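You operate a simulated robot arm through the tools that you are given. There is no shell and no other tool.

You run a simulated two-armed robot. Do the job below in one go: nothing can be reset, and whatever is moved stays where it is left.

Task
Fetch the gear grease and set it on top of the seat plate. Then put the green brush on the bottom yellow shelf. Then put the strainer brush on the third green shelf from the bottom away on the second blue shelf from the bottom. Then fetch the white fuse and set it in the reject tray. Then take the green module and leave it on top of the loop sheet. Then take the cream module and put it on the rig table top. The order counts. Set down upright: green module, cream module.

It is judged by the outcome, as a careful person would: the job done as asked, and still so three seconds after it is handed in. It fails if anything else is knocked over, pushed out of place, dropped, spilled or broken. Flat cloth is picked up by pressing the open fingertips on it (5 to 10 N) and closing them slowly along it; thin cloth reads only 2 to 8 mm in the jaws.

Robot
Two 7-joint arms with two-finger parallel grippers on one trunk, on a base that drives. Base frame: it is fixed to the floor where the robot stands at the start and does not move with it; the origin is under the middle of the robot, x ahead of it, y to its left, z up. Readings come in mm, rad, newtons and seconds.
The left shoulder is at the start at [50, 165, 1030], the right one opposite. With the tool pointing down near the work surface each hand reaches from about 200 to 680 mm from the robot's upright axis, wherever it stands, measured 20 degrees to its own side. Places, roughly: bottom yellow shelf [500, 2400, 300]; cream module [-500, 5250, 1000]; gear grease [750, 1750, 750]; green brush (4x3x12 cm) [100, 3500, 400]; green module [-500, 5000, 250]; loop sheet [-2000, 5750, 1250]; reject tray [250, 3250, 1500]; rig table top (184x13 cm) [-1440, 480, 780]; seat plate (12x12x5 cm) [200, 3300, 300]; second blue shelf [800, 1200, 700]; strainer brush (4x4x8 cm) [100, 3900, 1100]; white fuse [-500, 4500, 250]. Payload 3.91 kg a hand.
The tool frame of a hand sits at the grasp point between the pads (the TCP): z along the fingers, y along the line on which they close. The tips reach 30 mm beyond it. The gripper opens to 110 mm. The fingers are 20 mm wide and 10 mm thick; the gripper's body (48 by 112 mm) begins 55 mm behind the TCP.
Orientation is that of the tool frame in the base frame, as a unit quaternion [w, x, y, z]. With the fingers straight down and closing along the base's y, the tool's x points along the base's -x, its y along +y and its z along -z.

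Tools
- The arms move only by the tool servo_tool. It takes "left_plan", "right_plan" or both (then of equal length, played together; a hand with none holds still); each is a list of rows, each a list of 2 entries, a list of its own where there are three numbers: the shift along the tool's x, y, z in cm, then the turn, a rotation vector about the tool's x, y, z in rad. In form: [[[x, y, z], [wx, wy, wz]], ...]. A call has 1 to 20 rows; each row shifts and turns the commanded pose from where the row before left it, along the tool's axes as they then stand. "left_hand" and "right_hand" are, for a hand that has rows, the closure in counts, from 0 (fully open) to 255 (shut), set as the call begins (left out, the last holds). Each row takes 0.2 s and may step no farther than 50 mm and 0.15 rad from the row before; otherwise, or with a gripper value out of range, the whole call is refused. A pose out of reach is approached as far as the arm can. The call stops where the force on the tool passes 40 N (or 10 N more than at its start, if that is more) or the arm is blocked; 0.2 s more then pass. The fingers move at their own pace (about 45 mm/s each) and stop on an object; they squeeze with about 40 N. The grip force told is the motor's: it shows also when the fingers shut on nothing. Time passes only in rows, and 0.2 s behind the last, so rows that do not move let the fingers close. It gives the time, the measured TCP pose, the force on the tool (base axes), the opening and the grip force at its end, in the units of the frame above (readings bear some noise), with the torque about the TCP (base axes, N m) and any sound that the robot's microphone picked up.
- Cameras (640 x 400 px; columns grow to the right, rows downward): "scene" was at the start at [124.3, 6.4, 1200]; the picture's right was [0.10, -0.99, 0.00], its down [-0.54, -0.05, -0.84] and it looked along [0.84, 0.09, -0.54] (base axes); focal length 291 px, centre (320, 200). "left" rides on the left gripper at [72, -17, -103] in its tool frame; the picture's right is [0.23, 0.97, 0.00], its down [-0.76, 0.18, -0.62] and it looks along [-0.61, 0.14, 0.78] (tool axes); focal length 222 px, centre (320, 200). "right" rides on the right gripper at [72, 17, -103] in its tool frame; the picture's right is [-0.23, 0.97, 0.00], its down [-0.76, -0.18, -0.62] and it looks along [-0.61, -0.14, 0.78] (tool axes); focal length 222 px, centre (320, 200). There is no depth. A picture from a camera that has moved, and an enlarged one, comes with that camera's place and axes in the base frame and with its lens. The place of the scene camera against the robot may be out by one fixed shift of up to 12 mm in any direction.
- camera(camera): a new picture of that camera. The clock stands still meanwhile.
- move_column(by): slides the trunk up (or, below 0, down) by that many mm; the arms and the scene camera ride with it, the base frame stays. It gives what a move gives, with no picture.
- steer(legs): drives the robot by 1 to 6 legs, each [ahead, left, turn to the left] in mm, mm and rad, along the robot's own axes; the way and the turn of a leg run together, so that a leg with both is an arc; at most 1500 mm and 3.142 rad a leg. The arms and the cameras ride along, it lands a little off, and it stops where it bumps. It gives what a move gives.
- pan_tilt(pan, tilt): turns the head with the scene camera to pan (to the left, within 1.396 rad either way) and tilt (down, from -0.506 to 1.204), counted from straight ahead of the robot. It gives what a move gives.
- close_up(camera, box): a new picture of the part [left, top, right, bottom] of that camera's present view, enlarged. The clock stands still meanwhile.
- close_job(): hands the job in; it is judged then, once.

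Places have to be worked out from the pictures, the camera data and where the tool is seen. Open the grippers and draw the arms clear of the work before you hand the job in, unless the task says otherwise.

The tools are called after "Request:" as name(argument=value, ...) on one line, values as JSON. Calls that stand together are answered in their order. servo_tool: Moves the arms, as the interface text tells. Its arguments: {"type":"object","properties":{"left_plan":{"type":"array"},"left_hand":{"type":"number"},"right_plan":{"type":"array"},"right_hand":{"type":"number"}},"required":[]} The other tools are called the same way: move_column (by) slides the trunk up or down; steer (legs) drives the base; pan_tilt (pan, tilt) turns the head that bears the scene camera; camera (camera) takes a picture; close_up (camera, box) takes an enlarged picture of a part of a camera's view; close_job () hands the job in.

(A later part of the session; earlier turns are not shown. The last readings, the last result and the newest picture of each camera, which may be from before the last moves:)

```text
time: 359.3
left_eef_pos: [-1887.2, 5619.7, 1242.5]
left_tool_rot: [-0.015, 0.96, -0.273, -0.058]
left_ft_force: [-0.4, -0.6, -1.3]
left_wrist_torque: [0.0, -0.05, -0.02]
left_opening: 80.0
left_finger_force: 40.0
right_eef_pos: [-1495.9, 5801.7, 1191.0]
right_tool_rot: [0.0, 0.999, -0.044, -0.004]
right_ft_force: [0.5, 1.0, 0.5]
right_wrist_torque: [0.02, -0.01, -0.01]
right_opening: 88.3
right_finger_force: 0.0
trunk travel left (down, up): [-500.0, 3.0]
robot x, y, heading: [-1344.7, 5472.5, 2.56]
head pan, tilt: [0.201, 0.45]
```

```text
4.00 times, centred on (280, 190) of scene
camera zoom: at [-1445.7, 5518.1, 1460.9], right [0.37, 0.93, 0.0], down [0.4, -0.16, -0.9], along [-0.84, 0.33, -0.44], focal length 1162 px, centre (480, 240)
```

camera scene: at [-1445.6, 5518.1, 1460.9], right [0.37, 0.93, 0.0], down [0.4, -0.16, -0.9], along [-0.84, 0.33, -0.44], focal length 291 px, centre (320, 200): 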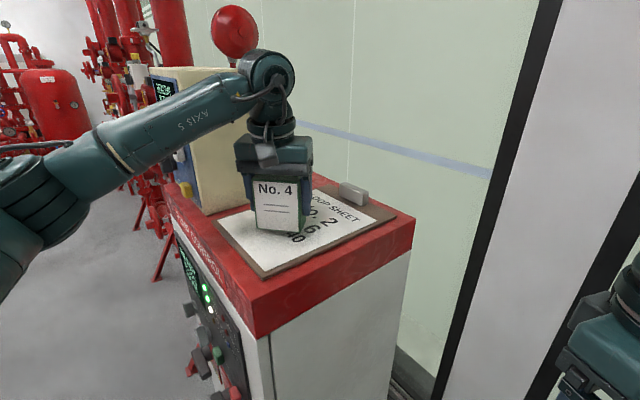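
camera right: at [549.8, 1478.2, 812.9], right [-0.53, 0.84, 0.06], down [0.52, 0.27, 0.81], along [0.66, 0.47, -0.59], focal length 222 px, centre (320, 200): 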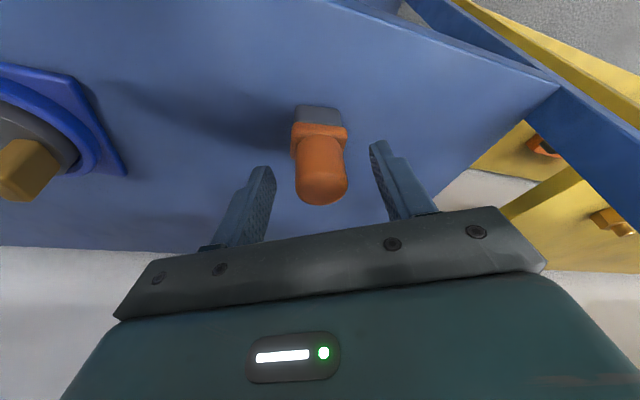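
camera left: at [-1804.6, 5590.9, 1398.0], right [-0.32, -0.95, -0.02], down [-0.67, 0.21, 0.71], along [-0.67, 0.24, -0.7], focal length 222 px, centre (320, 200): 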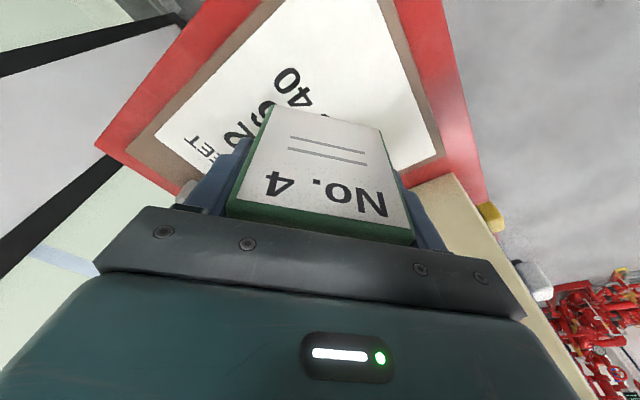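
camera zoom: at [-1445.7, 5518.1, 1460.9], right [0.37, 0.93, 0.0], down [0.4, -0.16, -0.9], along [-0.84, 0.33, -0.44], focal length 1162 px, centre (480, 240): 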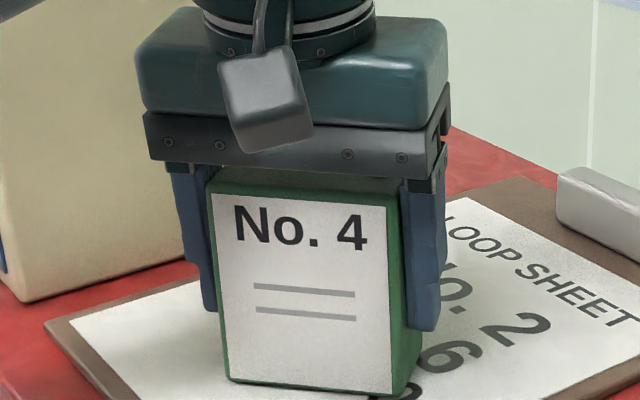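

Close to the sheet now; smaller steps.

Request:
servo_tool(left_plan=[[[0.023, 0, 0.2], [0, 0, 0]], [[0, 0, 0], [0, 0, 0]]])

Request:
servo_tool(left_plan=[[[0.018, 0, 0.15], [0, 0, 0]], [[0, 0, 0], [0, 0, 0]]])

Request:
servo_tool(left_plan=[[[0.018, 0, 0.15], [0, 0, 0]], [[0, 0, 0], [0, 0, 0]]])

```text
time: 359.9
left_eef_pos: [-1886.0, 5618.5, 1241.3]
left_tool_rot: [-0.016, 0.96, -0.273, -0.059]
left_ft_force: [-0.2, 0.6, 2.5]
left_wrist_torque: [0.11, -0.03, -0.01]
left_opening: 79.7
left_finger_force: 40.6
right_eef_pos: [-1496.8, 5802.0, 1192.5]
right_tool_rot: [0.001, 0.999, -0.045, -0.005]
right_ft_force: [-0.1, -0.3, -0.2]
right_wrist_torque: [0.01, 0.01, -0.02]
right_opening: 88.3
right_finger_force: 0.1
trunk travel left (down, up): [-500.0, 3.0]
robot x, y, heading: [-1340.3, 5467.5, 2.56]
head pan, tilt: [0.201, 0.45]
```

```text
time: 360.5
left_eef_pos: [-1885.5, 5618.3, 1241.9]
left_tool_rot: [-0.016, 0.96, -0.273, -0.059]
left_ft_force: [-5.1, 0.3, 12.0]
left_wrist_torque: [0.18, -0.08, 0.09]
left_opening: 79.8
left_finger_force: 40.3
right_eef_pos: [-1495.5, 5802.1, 1192.9]
right_tool_rot: [0.001, 0.999, -0.045, -0.005]
right_ft_force: [0.9, 0.4, -0.1]
right_wrist_torque: [0.03, -0.03, -0.01]
right_opening: 88.4
right_finger_force: 0.0
trunk travel left (down, up): [-500.0, 3.0]
robot x, y, heading: [-1345.9, 5472.1, 2.564]
head pan, tilt: [0.201, 0.45]
```

```text
time: 361.1
left_eef_pos: [-1886.2, 5618.8, 1240.9]
left_tool_rot: [-0.017, 0.96, -0.272, -0.06]
left_ft_force: [-10.5, 2.8, 29.9]
left_wrist_torque: [0.07, 0.09, 0.05]
left_opening: 79.5
left_finger_force: 40.5
right_eef_pos: [-1495.7, 5801.9, 1192.8]
right_tool_rot: [0.001, 0.999, -0.044, -0.005]
right_ft_force: [-0.3, 0.3, -0.1]
right_wrist_torque: [0.01, 0.04, 0.02]
right_opening: 88.3
right_finger_force: 0.0
trunk travel left (down, up): [-500.0, 3.0]
robot x, y, heading: [-1344.4, 5469.0, 2.566]
head pan, tilt: [0.201, 0.45]
```

Firm contact. I ease up 2 mm and open.

Request:
servo_tool(left_plan=[[[-0.025, 0, -0.2], [0, 0, 0]], [[0, 0, 0], [0, 0, 0]]])

Request:
servo_tool(left_plan=[[[0, 0, 0], [0, 0, 0]], [[0, 0, 0], [0, 0, 0]], [[0, 0, 0], [0, 0, 0]]], left_hand=30)

Request:
close_up(camera="scene", box=[200, 140, 360, 240])

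Request:
camera(camera="left")

```text
time: 361.7
left_eef_pos: [-1884.6, 5618.5, 1241.9]
left_tool_rot: [-0.016, 0.96, -0.272, -0.058]
left_ft_force: [-7.2, 1.1, 21.0]
left_wrist_torque: [0.57, 0.0, 0.21]
left_opening: 79.6
left_finger_force: 39.9
right_eef_pos: [-1495.4, 5801.1, 1191.3]
right_tool_rot: [0.0, 0.999, -0.045, -0.006]
right_ft_force: [-0.5, -0.6, 0.7]
right_wrist_torque: [0.01, -0.01, 0.01]
right_opening: 88.6
right_finger_force: 0.1
trunk travel left (down, up): [-500.0, 3.0]
robot x, y, heading: [-1341.8, 5471.7, 2.564]
head pan, tilt: [0.201, 0.45]
```

```text
time: 362.5
left_eef_pos: [-1885.9, 5619.2, 1239.6]
left_tool_rot: [-0.015, 0.96, -0.273, -0.058]
left_ft_force: [-0.4, 0.1, -0.9]
left_wrist_torque: [-0.01, -0.01, 0.01]
left_opening: 97.1
left_finger_force: 0.1
right_eef_pos: [-1494.9, 5802.5, 1191.4]
right_tool_rot: [0.0, 0.999, -0.044, -0.005]
right_ft_force: [-0.2, -0.7, 0.6]
right_wrist_torque: [0.04, -0.02, -0.01]
right_opening: 88.2
right_finger_force: 0.1
trunk travel left (down, up): [-500.0, 3.0]
robot x, y, heading: [-1341.3, 5469.6, 2.563]
head pan, tilt: [0.201, 0.45]
```

```text
4.00 times, centred on (280, 190) of scene
camera zoom: at [-1445.5, 5518.0, 1460.9], right [0.37, 0.93, 0.0], down [0.4, -0.16, -0.9], along [-0.84, 0.33, -0.44], focal length 1162 px, centre (480, 240)
```

zoom: 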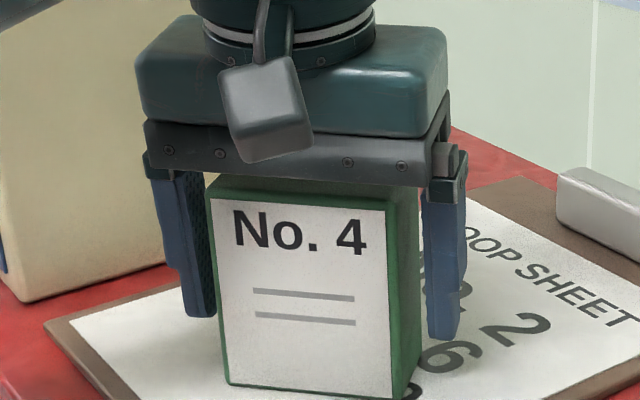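

```text
taken
camera left: at [-1804.3, 5591.0, 1333.8], right [-0.32, -0.95, -0.02], down [-0.67, 0.21, 0.71], along [-0.67, 0.24, -0.7], focal length 222 px, centre (320, 200)
```

left: 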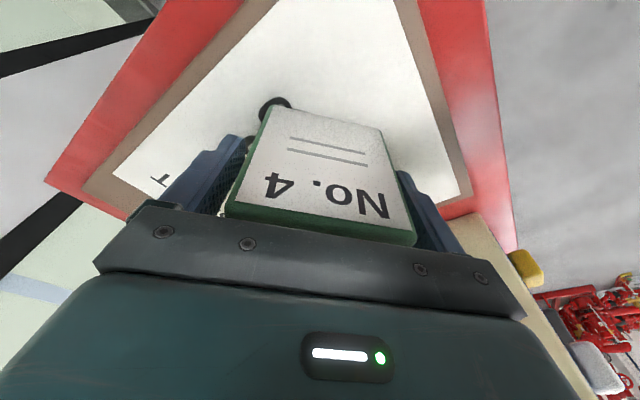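

The green module stands upright on the sheet. I raise the hand straight up and back out the way I came.

Request:
servo_tool(left_plan=[[[-0.47, 0, -3.97], [0, 0, 0]], [[-0.47, 0, -3.97], [0, 0, 0]], [[-0.47, 0, -3.97], [0, 0, 0]], [[0, 0, 0], [0, 0, 0]]])

Request:
steer(legs=[[-371, 311, 0]])

Request:
pan_tilt(pan=-0.2, tilt=0.3)

Request:
camera(camera="scene")

```text
time: 363.5
left_eef_pos: [-1885.6, 5620.1, 1359.6]
left_tool_rot: [-0.015, 0.96, -0.272, -0.057]
left_ft_force: [-0.3, 0.0, 0.2]
left_wrist_torque: [0.03, 0.02, 0.01]
left_opening: 97.0
left_finger_force: 0.1
right_eef_pos: [-1496.0, 5802.2, 1191.9]
right_tool_rot: [0.001, 0.999, -0.044, -0.005]
right_ft_force: [-0.8, 0.3, 0.3]
right_wrist_torque: [-0.03, -0.03, -0.02]
right_opening: 88.2
right_finger_force: 0.1
trunk travel left (down, up): [-500.0, 3.0]
robot x, y, heading: [-1343.7, 5471.7, 2.559]
head pan, tilt: [0.201, 0.45]
```

```text
time: 366.8
left_eef_pos: [-1752.8, 5155.6, 1361.5]
left_tool_rot: [-0.015, 0.961, -0.271, -0.057]
left_ft_force: [-0.7, -0.9, -0.2]
left_wrist_torque: [0.02, 0.01, -0.01]
left_opening: 96.9
left_finger_force: 0.0
right_eef_pos: [-1363.1, 5341.5, 1190.8]
right_tool_rot: [0.0, 0.999, -0.042, -0.004]
right_ft_force: [0.3, -0.7, -0.1]
right_wrist_torque: [-0.01, -0.02, 0.0]
right_opening: 88.3
right_finger_force: 0.1
trunk travel left (down, up): [-500.0, 3.0]
robot x, y, heading: [-1208.5, 5013.2, 2.566]
head pan, tilt: [0.201, 0.45]
```

```text
time: 367.7
left_eef_pos: [-1752.9, 5156.6, 1360.4]
left_tool_rot: [-0.016, 0.961, -0.271, -0.058]
left_ft_force: [-0.5, -0.2, -1.0]
left_wrist_torque: [0.0, 0.03, 0.02]
left_opening: 97.2
left_finger_force: 0.1
right_eef_pos: [-1363.4, 5339.5, 1192.8]
right_tool_rot: [0.001, 0.999, -0.043, -0.004]
right_ft_force: [-0.5, -0.1, 0.8]
right_wrist_torque: [-0.04, 0.03, -0.02]
right_opening: 88.2
right_finger_force: 0.0
trunk travel left (down, up): [-500.0, 3.0]
robot x, y, heading: [-1208.8, 5005.1, 2.567]
head pan, tilt: [-0.201, 0.3]
```

```text
taken
camera scene: at [-1293.0, 5087.8, 1474.8], right [0.7, 0.71, 0.0], down [0.21, -0.21, -0.96], along [-0.68, 0.67, -0.3], focal length 291 px, centre (320, 200)
```

scene: 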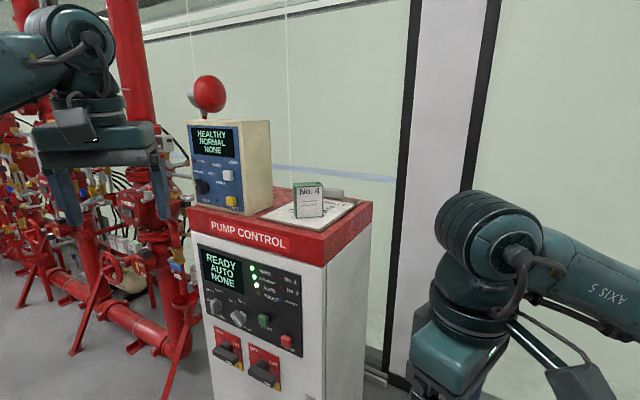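

The green module stays upright on the loop sheet. Now the cream "Type 30" module on the bench top: I shift away, turn back to face the bench, and look.

Request:
steer(legs=[[50, 199, 0], [0, 0, -1.14], [0, 0, -1.135]])

Request:
pan_tilt(pan=0.15, tilt=0.5)

Request:
camera(camera="scene")

```text
time: 375.8
left_eef_pos: [-889.5, 5177.3, 1361.1]
left_tool_rot: [0.059, -0.149, 0.987, 0.01]
left_ft_force: [0.5, 0.8, -0.2]
left_wrist_torque: [0.05, -0.01, 0.03]
left_opening: 96.9
left_finger_force: 0.1
right_eef_pos: [-1010.4, 4763.7, 1191.3]
right_tool_rot: [0.003, -0.373, 0.928, 0.002]
right_ft_force: [-0.2, 0.1, -0.4]
right_wrist_torque: [-0.02, 0.0, -0.04]
right_opening: 88.3
right_finger_force: 0.1
trunk travel left (down, up): [-500.0, 3.0]
robot x, y, heading: [-1359.5, 4868.6, 0.272]
head pan, tilt: [-0.201, 0.3]
```

```text
time: 376.7
left_eef_pos: [-890.4, 5178.2, 1361.0]
left_tool_rot: [0.058, -0.149, 0.987, 0.01]
left_ft_force: [0.6, 0.0, -0.1]
left_wrist_torque: [0.02, 0.01, -0.03]
left_opening: 96.8
left_finger_force: 0.1
right_eef_pos: [-1008.5, 4765.5, 1191.7]
right_tool_rot: [0.004, -0.373, 0.928, 0.002]
right_ft_force: [0.4, -0.5, -0.5]
right_wrist_torque: [0.02, -0.02, 0.0]
right_opening: 88.5
right_finger_force: 0.1
trunk travel left (down, up): [-500.0, 3.0]
robot x, y, heading: [-1361.4, 4868.5, 0.275]
head pan, tilt: [0.15, 0.499]
```

```text
taken
camera scene: at [-1242.9, 4909.1, 1456.5], right [0.41, -0.91, 0.0], down [-0.44, -0.2, -0.88], along [0.8, 0.36, -0.48], focal length 291 px, centre (320, 200)
```

scene: 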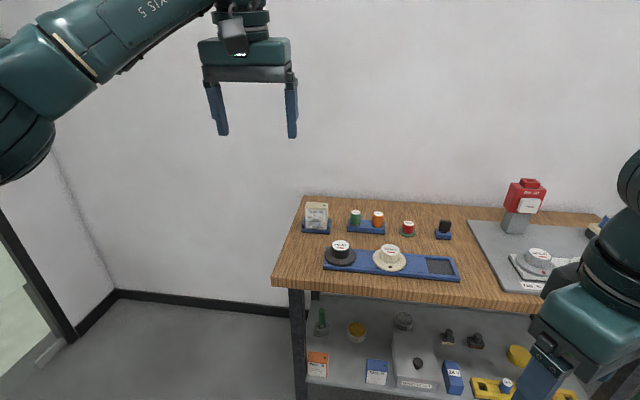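

Request:
close_up(camera="scene", box=[270, 180, 430, 280])

```text
4.00 times, centred on (350, 230) of scene
camera zoom: at [-1242.9, 4909.1, 1456.5], right [0.41, -0.91, 0.0], down [-0.44, -0.2, -0.88], along [0.8, 0.36, -0.48], focal length 1162 px, centre (200, 80)
```

zoom: 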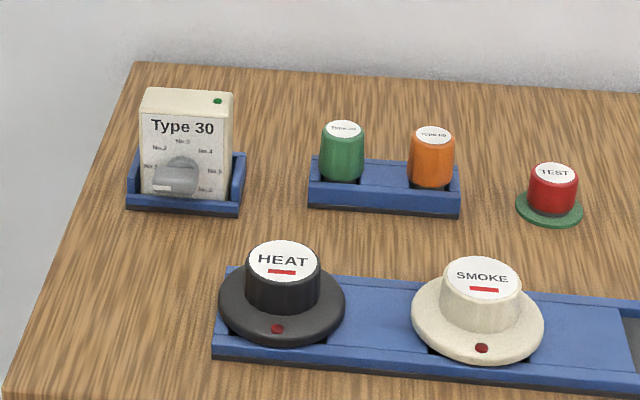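

Triangulation puts the cream module's top centre at about (-436, 5283, 946), about 78 mm wide, in a holder with ~25 mm side walls. I lower the trunk somewhat and drive toward it with the hand high.

Request:
move_column(by=-150)

Request:
steer(legs=[[0, -35, 0.018], [370, 0, 0]])

Request:
camera(camera="left")

Request:
pan_tilt(pan=0.25, tilt=0.6)

Request:
camera(camera="scene")

```text
time: 378.4
left_eef_pos: [-889.3, 5177.9, 1210.6]
left_tool_rot: [0.059, -0.149, 0.987, 0.01]
left_ft_force: [-0.4, 0.1, 0.4]
left_wrist_torque: [0.01, 0.0, -0.01]
left_opening: 97.2
left_finger_force: 0.2
right_eef_pos: [-1009.9, 4764.4, 1042.2]
right_tool_rot: [0.004, -0.373, 0.928, 0.002]
right_ft_force: [0.7, -0.3, 0.0]
right_wrist_torque: [-0.01, -0.01, -0.02]
right_opening: 88.6
right_finger_force: 0.2
trunk travel left (down, up): [-350.0, 153.0]
robot x, y, heading: [-1363.1, 4866.0, 0.274]
head pan, tilt: [0.15, 0.499]
```

```text
time: 381.4
left_eef_pos: [-530.3, 5254.7, 1211.2]
left_tool_rot: [0.059, -0.155, 0.986, 0.009]
left_ft_force: [0.3, -0.9, -0.6]
left_wrist_torque: [-0.02, 0.04, 0.03]
left_opening: 96.8
left_finger_force: 0.1
right_eef_pos: [-644.2, 4839.7, 1042.5]
right_tool_rot: [0.003, -0.379, 0.925, 0.002]
right_ft_force: [-0.1, 0.6, 0.4]
right_wrist_torque: [-0.01, 0.0, -0.02]
right_opening: 88.4
right_finger_force: 0.1
trunk travel left (down, up): [-350.0, 153.0]
robot x, y, heading: [-997.0, 4940.0, 0.285]
head pan, tilt: [0.15, 0.499]
```

```text
taken
camera left: at [-603.8, 5214.6, 1305.0], right [-0.51, 0.86, -0.02], down [0.6, 0.38, 0.71], along [0.62, 0.35, -0.7], focal length 222 px, centre (320, 200)
```

left: 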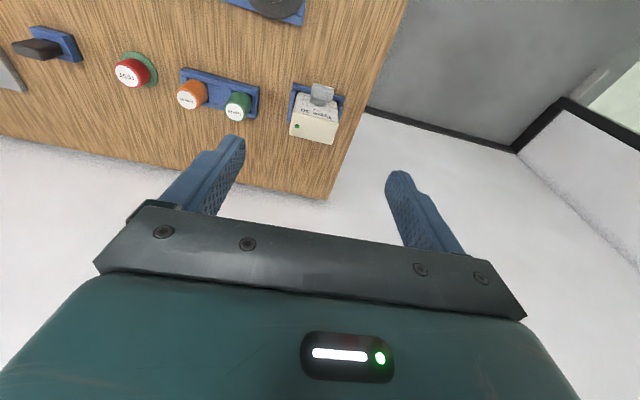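

```text
time: 382.0
left_eef_pos: [-529.8, 5256.3, 1210.9]
left_tool_rot: [0.059, -0.155, 0.986, 0.01]
left_ft_force: [-0.1, 0.3, 0.8]
left_wrist_torque: [-0.04, -0.04, -0.02]
left_opening: 96.7
left_finger_force: 0.0
right_eef_pos: [-643.9, 4839.6, 1042.0]
right_tool_rot: [0.004, -0.378, 0.926, 0.003]
right_ft_force: [0.2, -0.1, -0.5]
right_wrist_torque: [0.0, -0.01, -0.02]
right_opening: 88.3
right_finger_force: 0.1
trunk travel left (down, up): [-350.0, 153.0]
robot x, y, heading: [-995.8, 4936.2, 0.287]
head pan, tilt: [0.25, 0.6]
```

```text
taken
camera scene: at [-886.4, 4988.4, 1297.4], right [0.51, -0.86, 0.0], down [-0.49, -0.29, -0.83], along [0.71, 0.42, -0.56], focal length 291 px, centre (320, 200)
```

scene: 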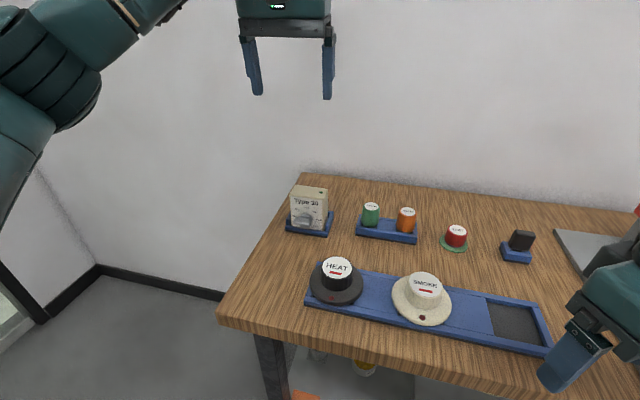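

Refined module position ≈ (-430, 5291). I move above it, to z≈1000, and look again.

Request:
servo_tool(left_plan=[[[-1.6, 0.046, 4.32], [0, 0, 0]], [[-1.6, 0.046, 4.32], [0, 0, 0]], [[-1.6, 0.046, 4.32], [0, 0, 0]], [[-1.6, 0.046, 4.32], [0, 0, 0]], [[-1.6, 0.046, 3.8], [0, 0, 0]], [[0, 0, 0], [0, 0, 0]]])

Request:
camera(camera="left")

Request:
close_up(camera="scene", box=[240, 130, 400, 230])

```text
time: 383.4
left_eef_pos: [-432.9, 5290.6, 1009.5]
left_tool_rot: [0.06, -0.155, 0.986, 0.011]
left_ft_force: [-0.9, 0.6, 0.3]
left_wrist_torque: [-0.04, 0.0, -0.02]
left_opening: 96.9
left_finger_force: 0.1
right_eef_pos: [-644.4, 4840.3, 1041.1]
right_tool_rot: [0.004, -0.379, 0.925, 0.002]
right_ft_force: [0.0, -0.8, -0.4]
right_wrist_torque: [0.01, -0.02, 0.02]
right_opening: 88.4
right_finger_force: 0.0
trunk travel left (down, up): [-350.0, 153.0]
robot x, y, heading: [-994.7, 4935.9, 0.284]
head pan, tilt: [0.25, 0.6]
```

```text
taken
camera left: at [-506.1, 5249.5, 1103.8], right [-0.51, 0.86, -0.02], down [0.59, 0.38, 0.71], along [0.62, 0.35, -0.7], focal length 222 px, centre (320, 200)
```

left: 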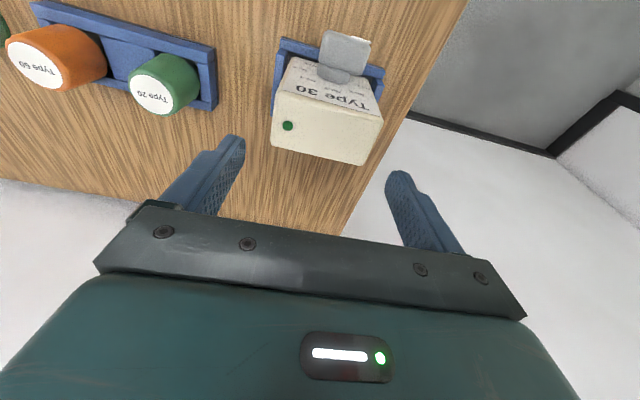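

```text
4.00 times, centred on (320, 180) of scene
camera zoom: at [-886.6, 4988.5, 1297.4], right [0.51, -0.86, 0.0], down [-0.49, -0.29, -0.83], along [0.71, 0.42, -0.56], focal length 1162 px, centre (320, 280)
```

zoom: 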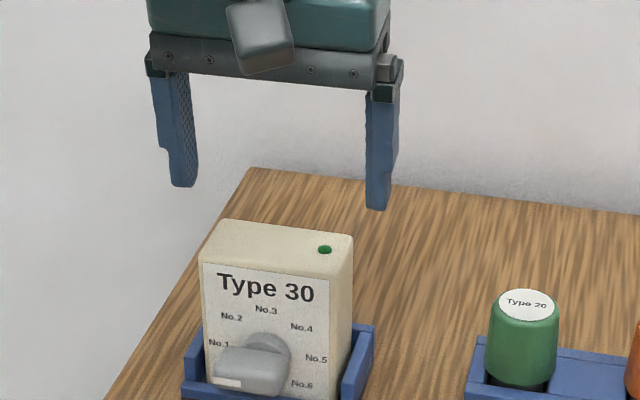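

Module top is at about (-438, 5290, 951). I correct and descend, checking midway.

Request:
servo_tool(left_plan=[[[0.6, 0.1, 2.2], [0, 0, 0]], [[0.3, 0, 2.2], [0, 0, 0]], [[0, 0, 0], [0, 0, 0]]])

Request:
camera(camera="left")

Request:
close_up(camera="scene", box=[240, 130, 400, 230])

```text
time: 384.2
left_eef_pos: [-436.0, 5288.6, 966.8]
left_tool_rot: [0.058, -0.155, 0.986, 0.011]
left_ft_force: [0.2, 0.5, 0.1]
left_wrist_torque: [0.0, -0.01, 0.01]
left_opening: 97.0
left_finger_force: 0.0
right_eef_pos: [-645.1, 4840.6, 1041.5]
right_tool_rot: [0.004, -0.378, 0.926, 0.002]
right_ft_force: [0.1, -0.1, 0.0]
right_wrist_torque: [0.01, 0.01, 0.0]
right_opening: 88.6
right_finger_force: 0.1
trunk travel left (down, up): [-350.0, 153.0]
robot x, y, heading: [-994.7, 4936.4, 0.287]
head pan, tilt: [0.25, 0.6]
```

```text
taken
camera left: at [-509.9, 5249.1, 1060.5], right [-0.51, 0.86, -0.02], down [0.59, 0.38, 0.71], along [0.62, 0.35, -0.7], focal length 222 px, centre (320, 200)
```

left: 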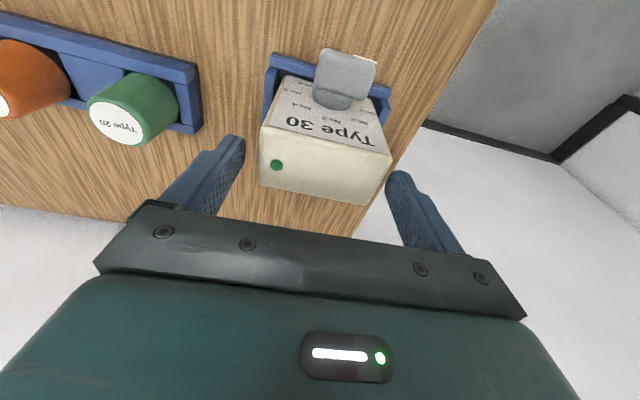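

```text
4.00 times, centred on (320, 180) of scene
camera zoom: at [-886.4, 4988.4, 1297.4], right [0.51, -0.86, 0.0], down [-0.49, -0.29, -0.83], along [0.71, 0.42, -0.56], focal length 1162 px, centre (320, 280)
```

zoom: 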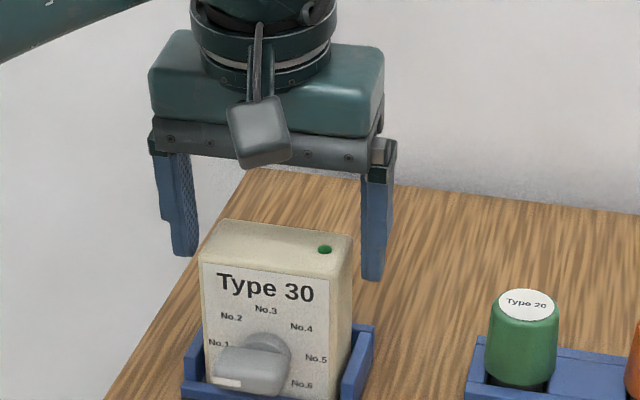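

Well aligned. I descend the last 53 mm and close.

Request:
servo_tool(left_plan=[[[0.315, 0.1, 2.63], [0, 0, 0]], [[0.315, 0, 2.63], [0, 0, 0]], [[0, 0, 0], [0, 0, 0]]])

Request:
camera(camera="left")

Request:
close_up(camera="scene", box=[240, 130, 400, 230])

```text
time: 385.0
left_eef_pos: [-437.7, 5291.4, 914.9]
left_tool_rot: [0.059, -0.155, 0.986, 0.01]
left_ft_force: [0.2, -0.2, -0.5]
left_wrist_torque: [0.0, 0.0, -0.01]
left_opening: 97.0
left_finger_force: 0.1
right_eef_pos: [-644.7, 4840.5, 1040.9]
right_tool_rot: [0.004, -0.378, 0.926, 0.003]
right_ft_force: [-0.1, -0.3, -0.1]
right_wrist_torque: [0.03, 0.01, 0.0]
right_opening: 88.2
right_finger_force: 0.2
trunk travel left (down, up): [-350.0, 153.0]
robot x, y, heading: [-996.0, 4937.1, 0.288]
head pan, tilt: [0.25, 0.6]
```

```text
taken
camera left: at [-511.7, 5250.3, 1008.6], right [-0.51, 0.86, -0.02], down [0.6, 0.38, 0.71], along [0.62, 0.35, -0.7], focal length 222 px, centre (320, 200)
```

left: 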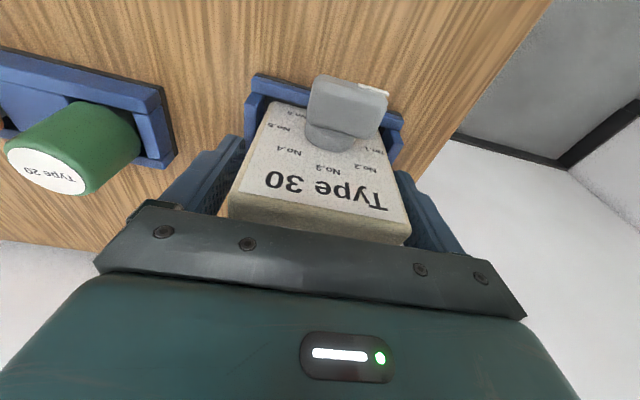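

```text
4.00 times, centred on (320, 180) of scene
camera zoom: at [-886.4, 4988.4, 1297.4], right [0.51, -0.86, 0.0], down [-0.49, -0.29, -0.83], along [0.71, 0.42, -0.56], focal length 1162 px, centre (320, 280)
```

zoom: 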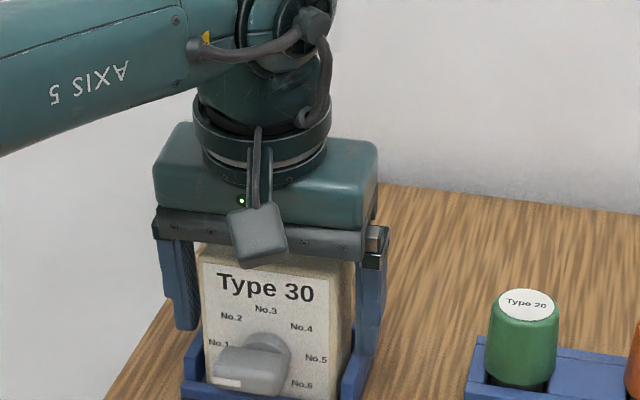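

Ready; I close and lift gently, watching the holder.

Request:
servo_tool(left_plan=[[[0, 0, 0], [0, 0, 0]], [[0, 0, 0], [0, 0, 0]], [[0, 0, 0], [0, 0, 0]], [[0, 0, 0], [0, 0, 0]]], left_hand=255)

Request:
servo_tool(left_plan=[[[-0.24, 0, -1.98], [0, 0, 0]], [[-0.24, 0, -1.98], [0, 0, 0]], [[0, 0, 0], [0, 0, 0]]])

Request:
close_up(camera="scene", box=[240, 130, 400, 230])

```text
time: 386.0
left_eef_pos: [-436.9, 5290.1, 915.0]
left_tool_rot: [0.059, -0.155, 0.986, 0.01]
left_ft_force: [0.5, -1.1, 0.5]
left_wrist_torque: [-0.08, -0.03, 0.0]
left_opening: 79.7
left_finger_force: 39.7
right_eef_pos: [-643.2, 4840.5, 1041.2]
right_tool_rot: [0.005, -0.379, 0.925, 0.003]
right_ft_force: [0.0, -0.1, -0.6]
right_wrist_torque: [0.02, -0.03, -0.01]
right_opening: 88.6
right_finger_force: 0.0
trunk travel left (down, up): [-350.0, 153.0]
robot x, y, heading: [-995.4, 4936.0, 0.288]
head pan, tilt: [0.25, 0.6]
```

```text
time: 386.8
left_eef_pos: [-435.7, 5290.4, 954.2]
left_tool_rot: [0.057, -0.156, 0.986, 0.011]
left_ft_force: [0.6, 0.4, -2.6]
left_wrist_torque: [0.02, -0.01, 0.04]
left_opening: 80.0
left_finger_force: 40.0
right_eef_pos: [-644.7, 4840.0, 1040.7]
right_tool_rot: [0.004, -0.379, 0.925, 0.002]
right_ft_force: [0.6, -0.5, 0.2]
right_wrist_torque: [0.03, 0.02, 0.01]
right_opening: 88.3
right_finger_force: 0.1
trunk travel left (down, up): [-350.0, 153.0]
robot x, y, heading: [-996.9, 4943.0, 0.29]
head pan, tilt: [0.25, 0.6]
```

```text
4.00 times, centred on (320, 180) of scene
camera zoom: at [-886.2, 4988.6, 1297.3], right [0.51, -0.86, 0.0], down [-0.49, -0.29, -0.82], along [0.71, 0.42, -0.57], focal length 1162 px, centre (320, 280)
```

zoom: 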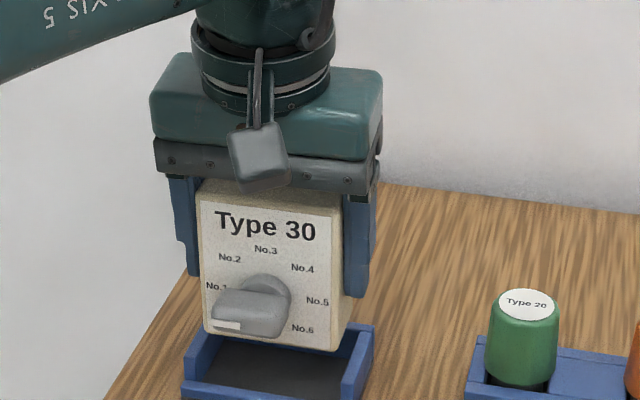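

The module is out and the holder stayed. I raise it well clear and back away from the bench.

Request:
servo_tool(left_plan=[[[-0.47, 0, -3.97], [0, 0, 0]], [[-0.47, 0, -3.97], [0, 0, 0]], [[-0.47, 0, -3.97], [0, 0, 0]], [[-0.47, 0, -3.97], [0, 0, 0]], [[0, 0, 0], [0, 0, 0]]])

Request:
steer(legs=[[-400, 0, 0]])

Request:
pan_tilt(pan=-1.39, tilt=0.35)

Request:
camera(camera="scene")

```text
time: 388.0
left_eef_pos: [-436.9, 5295.4, 1113.6]
left_tool_rot: [0.059, -0.155, 0.986, 0.01]
left_ft_force: [0.1, -0.7, -2.7]
left_wrist_torque: [-0.03, -0.04, -0.01]
left_opening: 79.9
left_finger_force: 40.2
right_eef_pos: [-643.5, 4840.9, 1042.0]
right_tool_rot: [0.003, -0.379, 0.925, 0.002]
right_ft_force: [0.9, 0.9, -0.4]
right_wrist_torque: [0.04, -0.01, 0.0]
right_opening: 88.4
right_finger_force: 0.0
trunk travel left (down, up): [-350.0, 153.0]
robot x, y, heading: [-994.8, 4936.7, 0.293]
head pan, tilt: [0.25, 0.6]
```

```text
time: 390.6
left_eef_pos: [-821.2, 5176.9, 1115.0]
left_tool_rot: [0.059, -0.151, 0.987, 0.009]
left_ft_force: [0.1, 0.5, -2.6]
left_wrist_torque: [0.01, -0.06, 0.01]
left_opening: 80.1
left_finger_force: 40.2
right_eef_pos: [-1031.7, 4725.3, 1042.3]
right_tool_rot: [0.004, -0.375, 0.927, 0.002]
right_ft_force: [0.1, -0.7, -0.1]
right_wrist_torque: [-0.02, -0.02, 0.02]
right_opening: 88.4
right_finger_force: 0.0
trunk travel left (down, up): [-350.0, 153.0]
robot x, y, heading: [-1386.4, 4825.4, 0.272]
head pan, tilt: [0.25, 0.6]
```

```text
time: 392.2
left_eef_pos: [-820.7, 5177.7, 1114.5]
left_tool_rot: [0.059, -0.151, 0.987, 0.01]
left_ft_force: [-0.7, 0.5, -1.9]
left_wrist_torque: [0.04, 0.02, 0.0]
left_opening: 79.5
left_finger_force: 40.4
right_eef_pos: [-1031.8, 4724.5, 1042.7]
right_tool_rot: [0.004, -0.375, 0.927, 0.002]
right_ft_force: [-0.5, -0.8, 0.5]
right_wrist_torque: [0.0, -0.01, 0.02]
right_opening: 88.3
right_finger_force: 0.0
trunk travel left (down, up): [-350.0, 153.0]
robot x, y, heading: [-1385.4, 4825.8, 0.284]
head pan, tilt: [-1.389, 0.351]
```

```text
taken
camera scene: at [-1307.9, 4747.8, 1320.1], right [-0.9, -0.44, 0.0], down [-0.15, 0.31, -0.94], along [0.42, -0.84, -0.34], focal length 291 px, centre (320, 200)
```

scene: 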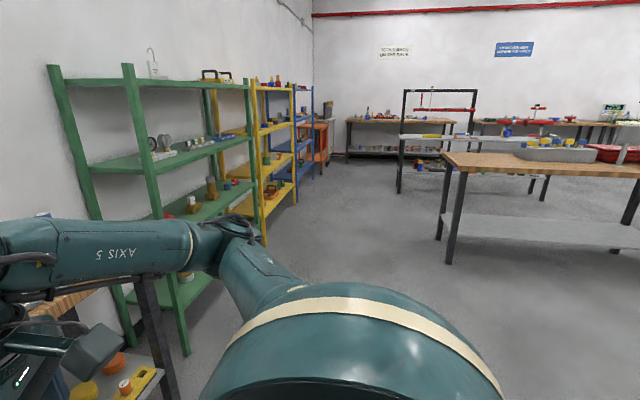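

I enlarge the view of the tables down the room to find the rig table.

Request:
close_up(camera="scene", box=[340, 80, 580, 230])

Request:
close_up(camera="scene", box=[390, 85, 550, 185])

```text
2.67 times, centred on (460, 155) of scene
camera zoom: at [-1307.9, 4747.8, 1320.1], right [-0.9, -0.44, 0.0], down [-0.15, 0.31, -0.94], along [0.42, -0.84, -0.34], focal length 775 px, centre (-53, 320)
```

zoom: 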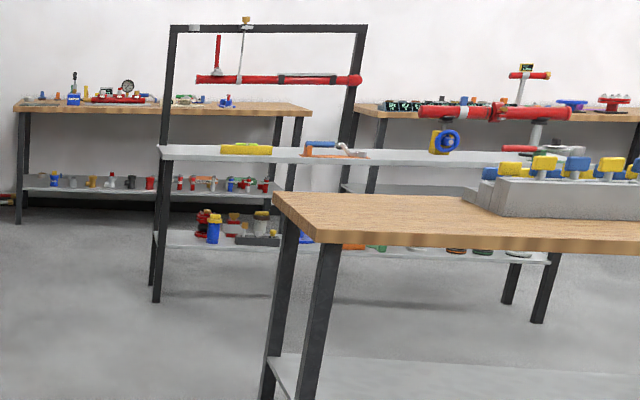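

```text
4.00 times, centred on (470, 135) of scene
camera zoom: at [-1307.9, 4747.8, 1320.1], right [-0.9, -0.44, 0.0], down [-0.15, 0.31, -0.94], along [0.42, -0.84, -0.34], focal length 1162 px, centre (-280, 460)
```

zoom: 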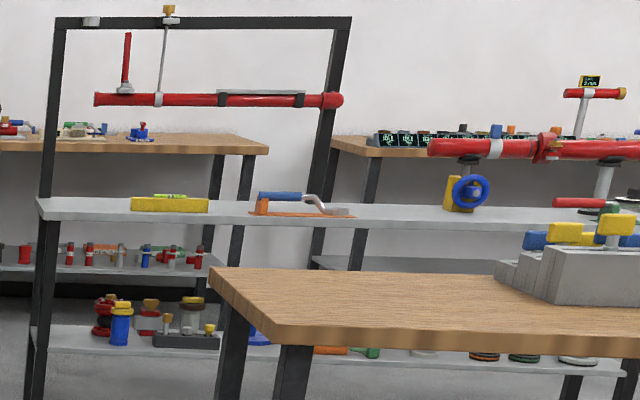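

The rig table is the grey-topped one with the black gantry (front edge near t≈830). I drive back along the corridor to t≈1820, then turn to face it.

Request:
steer(legs=[[0, -1100, 0.008], [0, -1100, 0], [0, -1000, 0]])

Request:
pan_tilt(pan=-1.39, tilt=0.4)

Request:
camera(camera="scene")

```text
time: 420.4
left_eef_pos: [25.0, 2086.3, 1113.7]
left_tool_rot: [0.058, -0.146, 0.987, 0.009]
left_ft_force: [-0.3, 0.6, -2.1]
left_wrist_torque: [0.01, 0.0, 0.02]
left_opening: 79.6
left_finger_force: 40.3
right_eef_pos: [-191.3, 1636.0, 1041.4]
right_tool_rot: [0.004, -0.37, 0.929, 0.003]
right_ft_force: [0.7, 0.1, -0.1]
right_wrist_torque: [0.04, 0.01, 0.0]
right_opening: 88.4
right_finger_force: 0.0
trunk travel left (down, up): [-350.0, 153.0]
robot x, y, heading: [-540.3, 1737.0, 0.269]
head pan, tilt: [-1.389, 0.351]
```

```text
time: 421.0
left_eef_pos: [26.0, 2085.9, 1115.1]
left_tool_rot: [0.059, -0.146, 0.987, 0.009]
left_ft_force: [-0.5, -0.4, -2.3]
left_wrist_torque: [-0.03, -0.01, 0.0]
left_opening: 80.0
left_finger_force: 39.9
right_eef_pos: [-191.6, 1636.1, 1041.5]
right_tool_rot: [0.003, -0.37, 0.929, 0.002]
right_ft_force: [0.3, -0.5, -0.4]
right_wrist_torque: [-0.02, 0.0, 0.01]
right_opening: 88.2
right_finger_force: 0.0
trunk travel left (down, up): [-350.0, 153.0]
robot x, y, heading: [-539.5, 1738.1, 0.263]
head pan, tilt: [-1.389, 0.4]
```

```text
taken
camera scene: at [-467.1, 1662.0, 1315.6], right [-0.9, -0.43, 0.0], down [-0.17, 0.35, -0.92], along [0.4, -0.83, -0.39], focal length 291 px, centre (320, 200)
```

scene: 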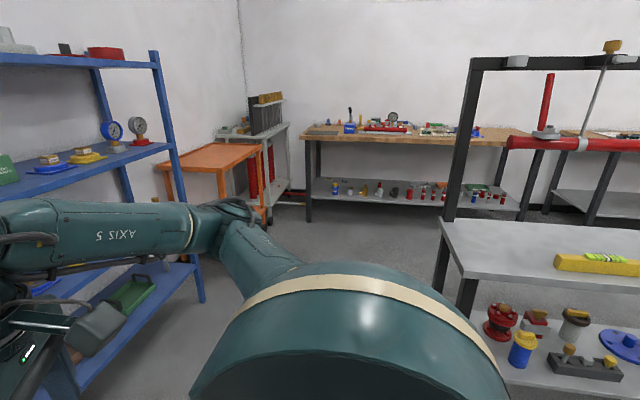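

The rig top's left end is free between its edge (n≈-275) and the yellow level (n≈-569). I turn to face the rig and slide sideways in front of that spot.

Request:
steer(legs=[[0, 0, -1.544], [180, -540, 0]])

Request:
pan_tilt(pan=0.1, tilt=0.5)

Request:
camera(camera="scene")

```text
time: 430.0
left_eef_pos: [-643.8, 851.4, 1114.5]
left_tool_rot: [0.048, 0.583, 0.81, -0.034]
left_ft_force: [-0.1, 0.0, -3.0]
left_wrist_torque: [0.0, 0.0, 0.02]
left_opening: 79.9
left_finger_force: 40.4
right_eef_pos: [-1101.0, 1054.2, 1041.2]
right_tool_rot: [0.005, 0.382, 0.924, -0.001]
right_ft_force: [-0.5, 0.1, -0.1]
right_wrist_torque: [0.01, -0.01, -0.01]
right_opening: 88.4
right_finger_force: 0.0
trunk travel left (down, up): [-350.0, 153.0]
robot x, y, heading: [-1006.7, 1408.3, -1.272]
head pan, tilt: [-1.389, 0.4]
```

```text
time: 431.6
left_eef_pos: [-645.4, 851.3, 1114.5]
left_tool_rot: [0.049, 0.583, 0.81, -0.034]
left_ft_force: [0.0, -0.5, -3.4]
left_wrist_torque: [-0.01, 0.02, 0.0]
left_opening: 79.8
left_finger_force: 39.7
right_eef_pos: [-1099.9, 1054.0, 1041.4]
right_tool_rot: [0.004, 0.382, 0.924, -0.001]
right_ft_force: [0.3, 0.0, -0.8]
right_wrist_torque: [-0.03, -0.01, 0.0]
right_opening: 88.2
right_finger_force: 0.1
trunk travel left (down, up): [-350.0, 153.0]
robot x, y, heading: [-1004.7, 1406.3, -1.275]
head pan, tilt: [0.099, 0.499]
```

```text
taken
camera scene: at [-957.4, 1292.9, 1306.4], right [-0.92, -0.39, 0.0], down [-0.18, 0.44, -0.88], along [0.34, -0.81, -0.48], focal length 291 px, centre (320, 200)
```

scene: 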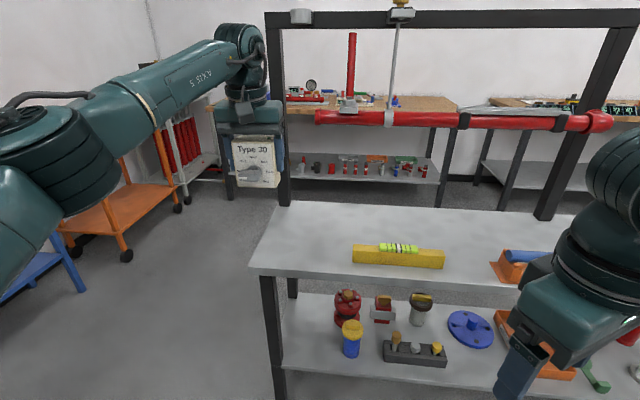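

The landing spot (n≈-415, t≈820) is about (-633, 666), with the rig top near z≈762. I drive 181 mm ahead and 43 mm right so the module is over it.

Request:
steer(legs=[[181, -43, 0]])

Request:
camera(camera="left")

Request:
pan_tilt(pan=0.3, tilt=0.65)

Request:
camera(camera="scene")

```text
time: 433.1
left_eef_pos: [-631.4, 667.1, 1114.0]
left_tool_rot: [0.048, 0.581, 0.812, -0.032]
left_ft_force: [0.0, 0.2, -1.9]
left_wrist_torque: [0.0, -0.01, 0.01]
left_opening: 79.9
left_finger_force: 39.9
right_eef_pos: [-1087.5, 869.3, 1040.2]
right_tool_rot: [0.005, 0.38, 0.925, -0.001]
right_ft_force: [1.0, 0.0, 0.1]
right_wrist_torque: [0.03, -0.01, -0.02]
right_opening: 88.7
right_finger_force: 0.0
trunk travel left (down, up): [-350.0, 153.0]
robot x, y, heading: [-1000.1, 1227.0, -1.273]
head pan, tilt: [0.099, 0.499]
```

```text
taken
camera left: at [-672.9, 743.0, 1208.1], right [0.85, 0.53, -0.02], down [0.39, -0.59, 0.71], along [0.36, -0.61, -0.7], focal length 222 px, centre (320, 200)
```

left: 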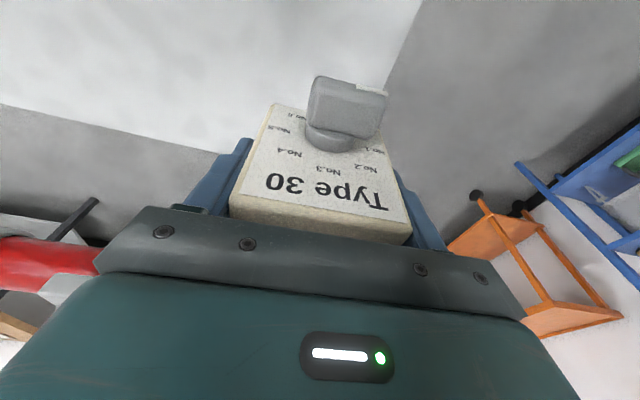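

```text
time: 433.9
left_eef_pos: [-630.4, 667.8, 1113.6]
left_tool_rot: [0.05, 0.581, 0.812, -0.034]
left_ft_force: [0.6, -0.6, -2.4]
left_wrist_torque: [-0.04, -0.01, 0.02]
left_opening: 79.6
left_finger_force: 40.7
right_eef_pos: [-1087.0, 868.8, 1042.5]
right_tool_rot: [0.004, 0.381, 0.925, -0.001]
right_ft_force: [-0.1, 1.2, -0.4]
right_wrist_torque: [0.02, 0.0, -0.01]
right_opening: 88.5
right_finger_force: 0.1
trunk travel left (down, up): [-350.0, 153.0]
robot x, y, heading: [-995.2, 1226.8, -1.269]
head pan, tilt: [0.3, 0.649]
```

```text
taken
camera scene: at [-931.4, 1120.9, 1293.1], right [-0.83, -0.56, 0.0], down [-0.34, 0.5, -0.8], along [0.45, -0.66, -0.6], focal length 291 px, centre (320, 200)
```

scene: 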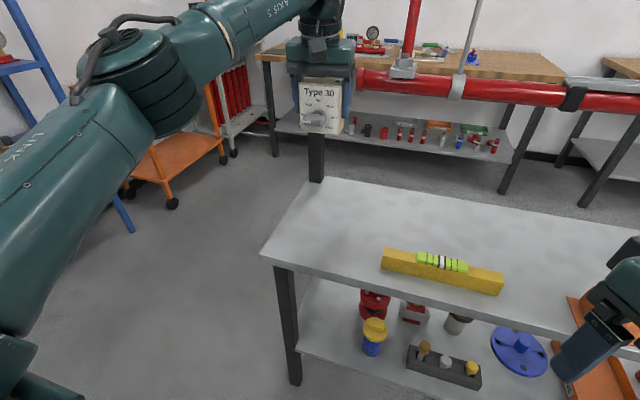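

The projected landing point is on the free part of the top. I lower the module with the arm, first 230 mm.

Request:
servo_tool(left_plan=[[[0.54, 0, 4.57], [0, 0, 0]], [[0.54, 0, 4.57], [0, 0, 0]], [[0.54, 0, 4.57], [0, 0, 0]], [[0.54, 0, 4.57], [0, 0, 0]], [[0.54, 0, 4.57], [0, 0, 0]], [[0, 0, 0], [0, 0, 0]]])

Request:
camera(camera="scene")

Request:
camera(camera="left")

```text
time: 435.3
left_eef_pos: [-632.1, 669.0, 885.1]
left_tool_rot: [0.048, 0.582, 0.811, -0.033]
left_ft_force: [-0.2, 0.4, -2.5]
left_wrist_torque: [0.0, -0.01, -0.03]
left_opening: 79.9
left_finger_force: 39.8
right_eef_pos: [-1087.9, 868.6, 1041.3]
right_tool_rot: [0.004, 0.38, 0.925, -0.002]
right_ft_force: [-0.3, -0.5, -0.4]
right_wrist_torque: [-0.02, 0.03, 0.02]
right_opening: 88.4
right_finger_force: 0.1
trunk travel left (down, up): [-350.0, 153.0]
robot x, y, heading: [-996.6, 1225.5, -1.271]
head pan, tilt: [0.3, 0.649]
```

```text
taken
camera scene: at [-931.5, 1121.0, 1293.1], right [-0.83, -0.56, 0.0], down [-0.34, 0.5, -0.8], along [0.45, -0.66, -0.6], focal length 291 px, centre (320, 200)
```

scene: 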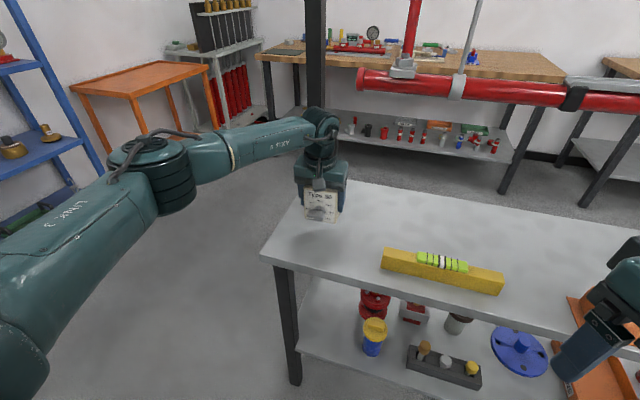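

```text
taken
camera left: at [-674.0, 744.1, 978.9], right [0.85, 0.53, -0.02], down [0.39, -0.59, 0.71], along [0.36, -0.61, -0.7], focal length 222 px, centre (320, 200)
```

left: 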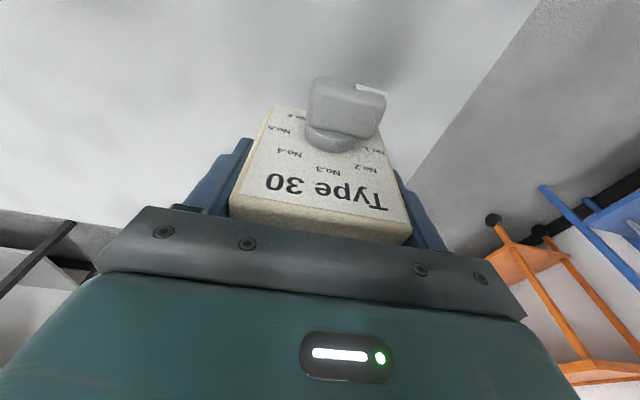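

Good, the module is inside the edge. I lower 35 mm more, then small steps.

Request:
servo_tool(left_plan=[[[0.41, 0, 3.5], [0, 0, 0]], [[0, 0, 0], [0, 0, 0]]])

Request:
servo_tool(left_plan=[[[0.06, 0, 0.5], [0, 0, 0]], [[0, 0, 0], [0, 0, 0]]])

Request:
close_up(camera="scene", box=[240, 140, 400, 240])

```text
time: 435.9
left_eef_pos: [-629.7, 668.0, 849.9]
left_tool_rot: [0.049, 0.582, 0.811, -0.033]
left_ft_force: [-0.2, -0.2, -2.2]
left_wrist_torque: [0.0, -0.02, -0.02]
left_opening: 80.0
left_finger_force: 39.6
right_eef_pos: [-1087.3, 869.8, 1041.5]
right_tool_rot: [0.005, 0.381, 0.925, 0.0]
right_ft_force: [-1.1, -0.9, 0.1]
right_wrist_torque: [0.02, 0.02, -0.04]
right_opening: 88.4
right_finger_force: 0.1
trunk travel left (down, up): [-350.0, 153.0]
robot x, y, heading: [-995.2, 1226.8, -1.268]
head pan, tilt: [0.3, 0.649]
```

```text
time: 436.5
left_eef_pos: [-630.6, 667.4, 843.9]
left_tool_rot: [0.049, 0.582, 0.811, -0.034]
left_ft_force: [-0.5, 0.4, -2.7]
left_wrist_torque: [0.01, 0.02, 0.01]
left_opening: 80.0
left_finger_force: 39.8
right_eef_pos: [-1088.2, 868.3, 1041.7]
right_tool_rot: [0.005, 0.38, 0.925, -0.001]
right_ft_force: [0.8, 0.3, -0.2]
right_wrist_torque: [0.01, 0.04, 0.04]
right_opening: 88.2
right_finger_force: 0.0
trunk travel left (down, up): [-350.0, 153.0]
robot x, y, heading: [-994.7, 1224.9, -1.27]
head pan, tilt: [0.3, 0.649]
```

```text
4.00 times, centred on (320, 190) of scene
camera zoom: at [-931.4, 1121.0, 1293.1], right [-0.83, -0.56, 0.0], down [-0.34, 0.5, -0.8], along [0.45, -0.66, -0.6], focal length 1162 px, centre (320, 240)
```

zoom: 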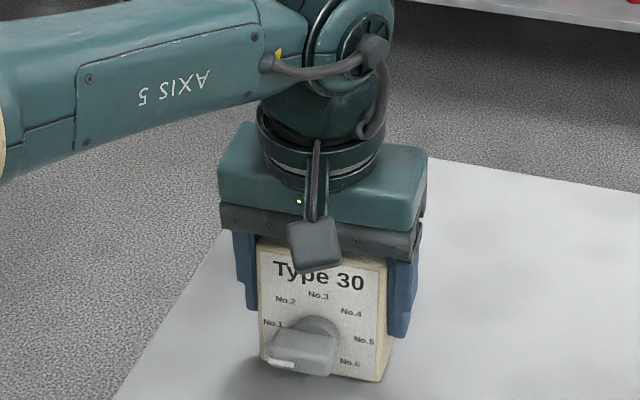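

Nearing the surface; continuing in small steps.

Request:
servo_tool(left_plan=[[[0.047, 0, 0.4], [0, 0, 0]], [[0, 0, 0], [0, 0, 0]]])

Request:
servo_tool(left_plan=[[[0.047, 0, 0.4], [0, 0, 0]], [[0, 0, 0], [0, 0, 0]]])

Request:
servo_tool(left_plan=[[[0.035, 0, 0.3], [0, 0, 0]], [[0, 0, 0], [0, 0, 0]]])

Request:
close_up(camera="scene", box=[240, 140, 400, 240])

```text
time: 437.1
left_eef_pos: [-629.6, 668.0, 839.6]
left_tool_rot: [0.05, 0.581, 0.811, -0.033]
left_ft_force: [-0.9, -1.0, -2.1]
left_wrist_torque: [-0.01, -0.01, 0.01]
left_opening: 79.8
left_finger_force: 40.2
right_eef_pos: [-1088.6, 869.4, 1040.8]
right_tool_rot: [0.004, 0.38, 0.925, 0.0]
right_ft_force: [0.0, 0.0, 0.1]
right_wrist_torque: [0.02, -0.01, 0.03]
right_opening: 88.4
right_finger_force: 0.1
trunk travel left (down, up): [-350.0, 153.0]
robot x, y, heading: [-999.8, 1220.7, -1.277]
head pan, tilt: [0.3, 0.649]
```

```text
time: 437.7
left_eef_pos: [-629.8, 666.6, 839.1]
left_tool_rot: [0.049, 0.581, 0.811, -0.034]
left_ft_force: [1.4, 1.5, 12.7]
left_wrist_torque: [0.1, 0.47, -0.06]
left_opening: 79.8
left_finger_force: 40.2
right_eef_pos: [-1088.8, 870.6, 1042.3]
right_tool_rot: [0.006, 0.38, 0.925, -0.001]
right_ft_force: [-0.9, -0.2, 0.2]
right_wrist_torque: [0.02, 0.0, -0.04]
right_opening: 88.1
right_finger_force: 0.0
trunk travel left (down, up): [-350.0, 153.0]
robot x, y, heading: [-993.3, 1225.4, -1.27]
head pan, tilt: [0.3, 0.649]
```

```text
time: 438.3
left_eef_pos: [-630.4, 667.4, 839.8]
left_tool_rot: [0.053, 0.581, 0.812, -0.036]
left_ft_force: [4.3, 1.8, 28.7]
left_wrist_torque: [0.29, 0.59, -0.05]
left_opening: 79.7
left_finger_force: 39.9
right_eef_pos: [-1087.7, 871.6, 1042.6]
right_tool_rot: [0.005, 0.38, 0.925, -0.002]
right_ft_force: [0.5, 0.9, 0.3]
right_wrist_torque: [-0.02, 0.01, 0.02]
right_opening: 88.4
right_finger_force: 0.1
trunk travel left (down, up): [-350.0, 153.0]
robot x, y, heading: [-994.5, 1221.5, -1.271]
head pan, tilt: [0.3, 0.649]
```

```text
4.00 times, centred on (320, 190) of scene
camera zoom: at [-932.8, 1124.0, 1293.7], right [-0.83, -0.56, 0.0], down [-0.34, 0.5, -0.8], along [0.45, -0.66, -0.6], focal length 1162 px, centre (320, 240)
```

zoom: 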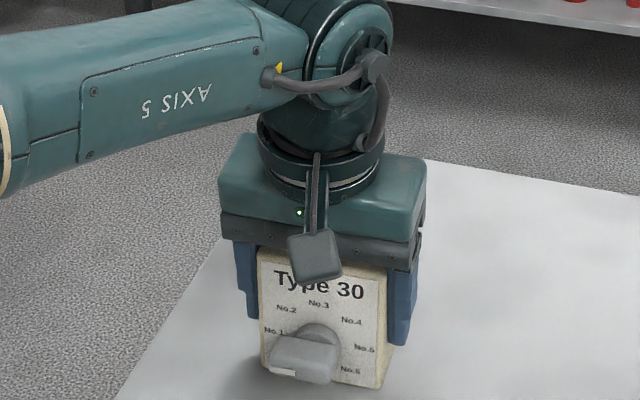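

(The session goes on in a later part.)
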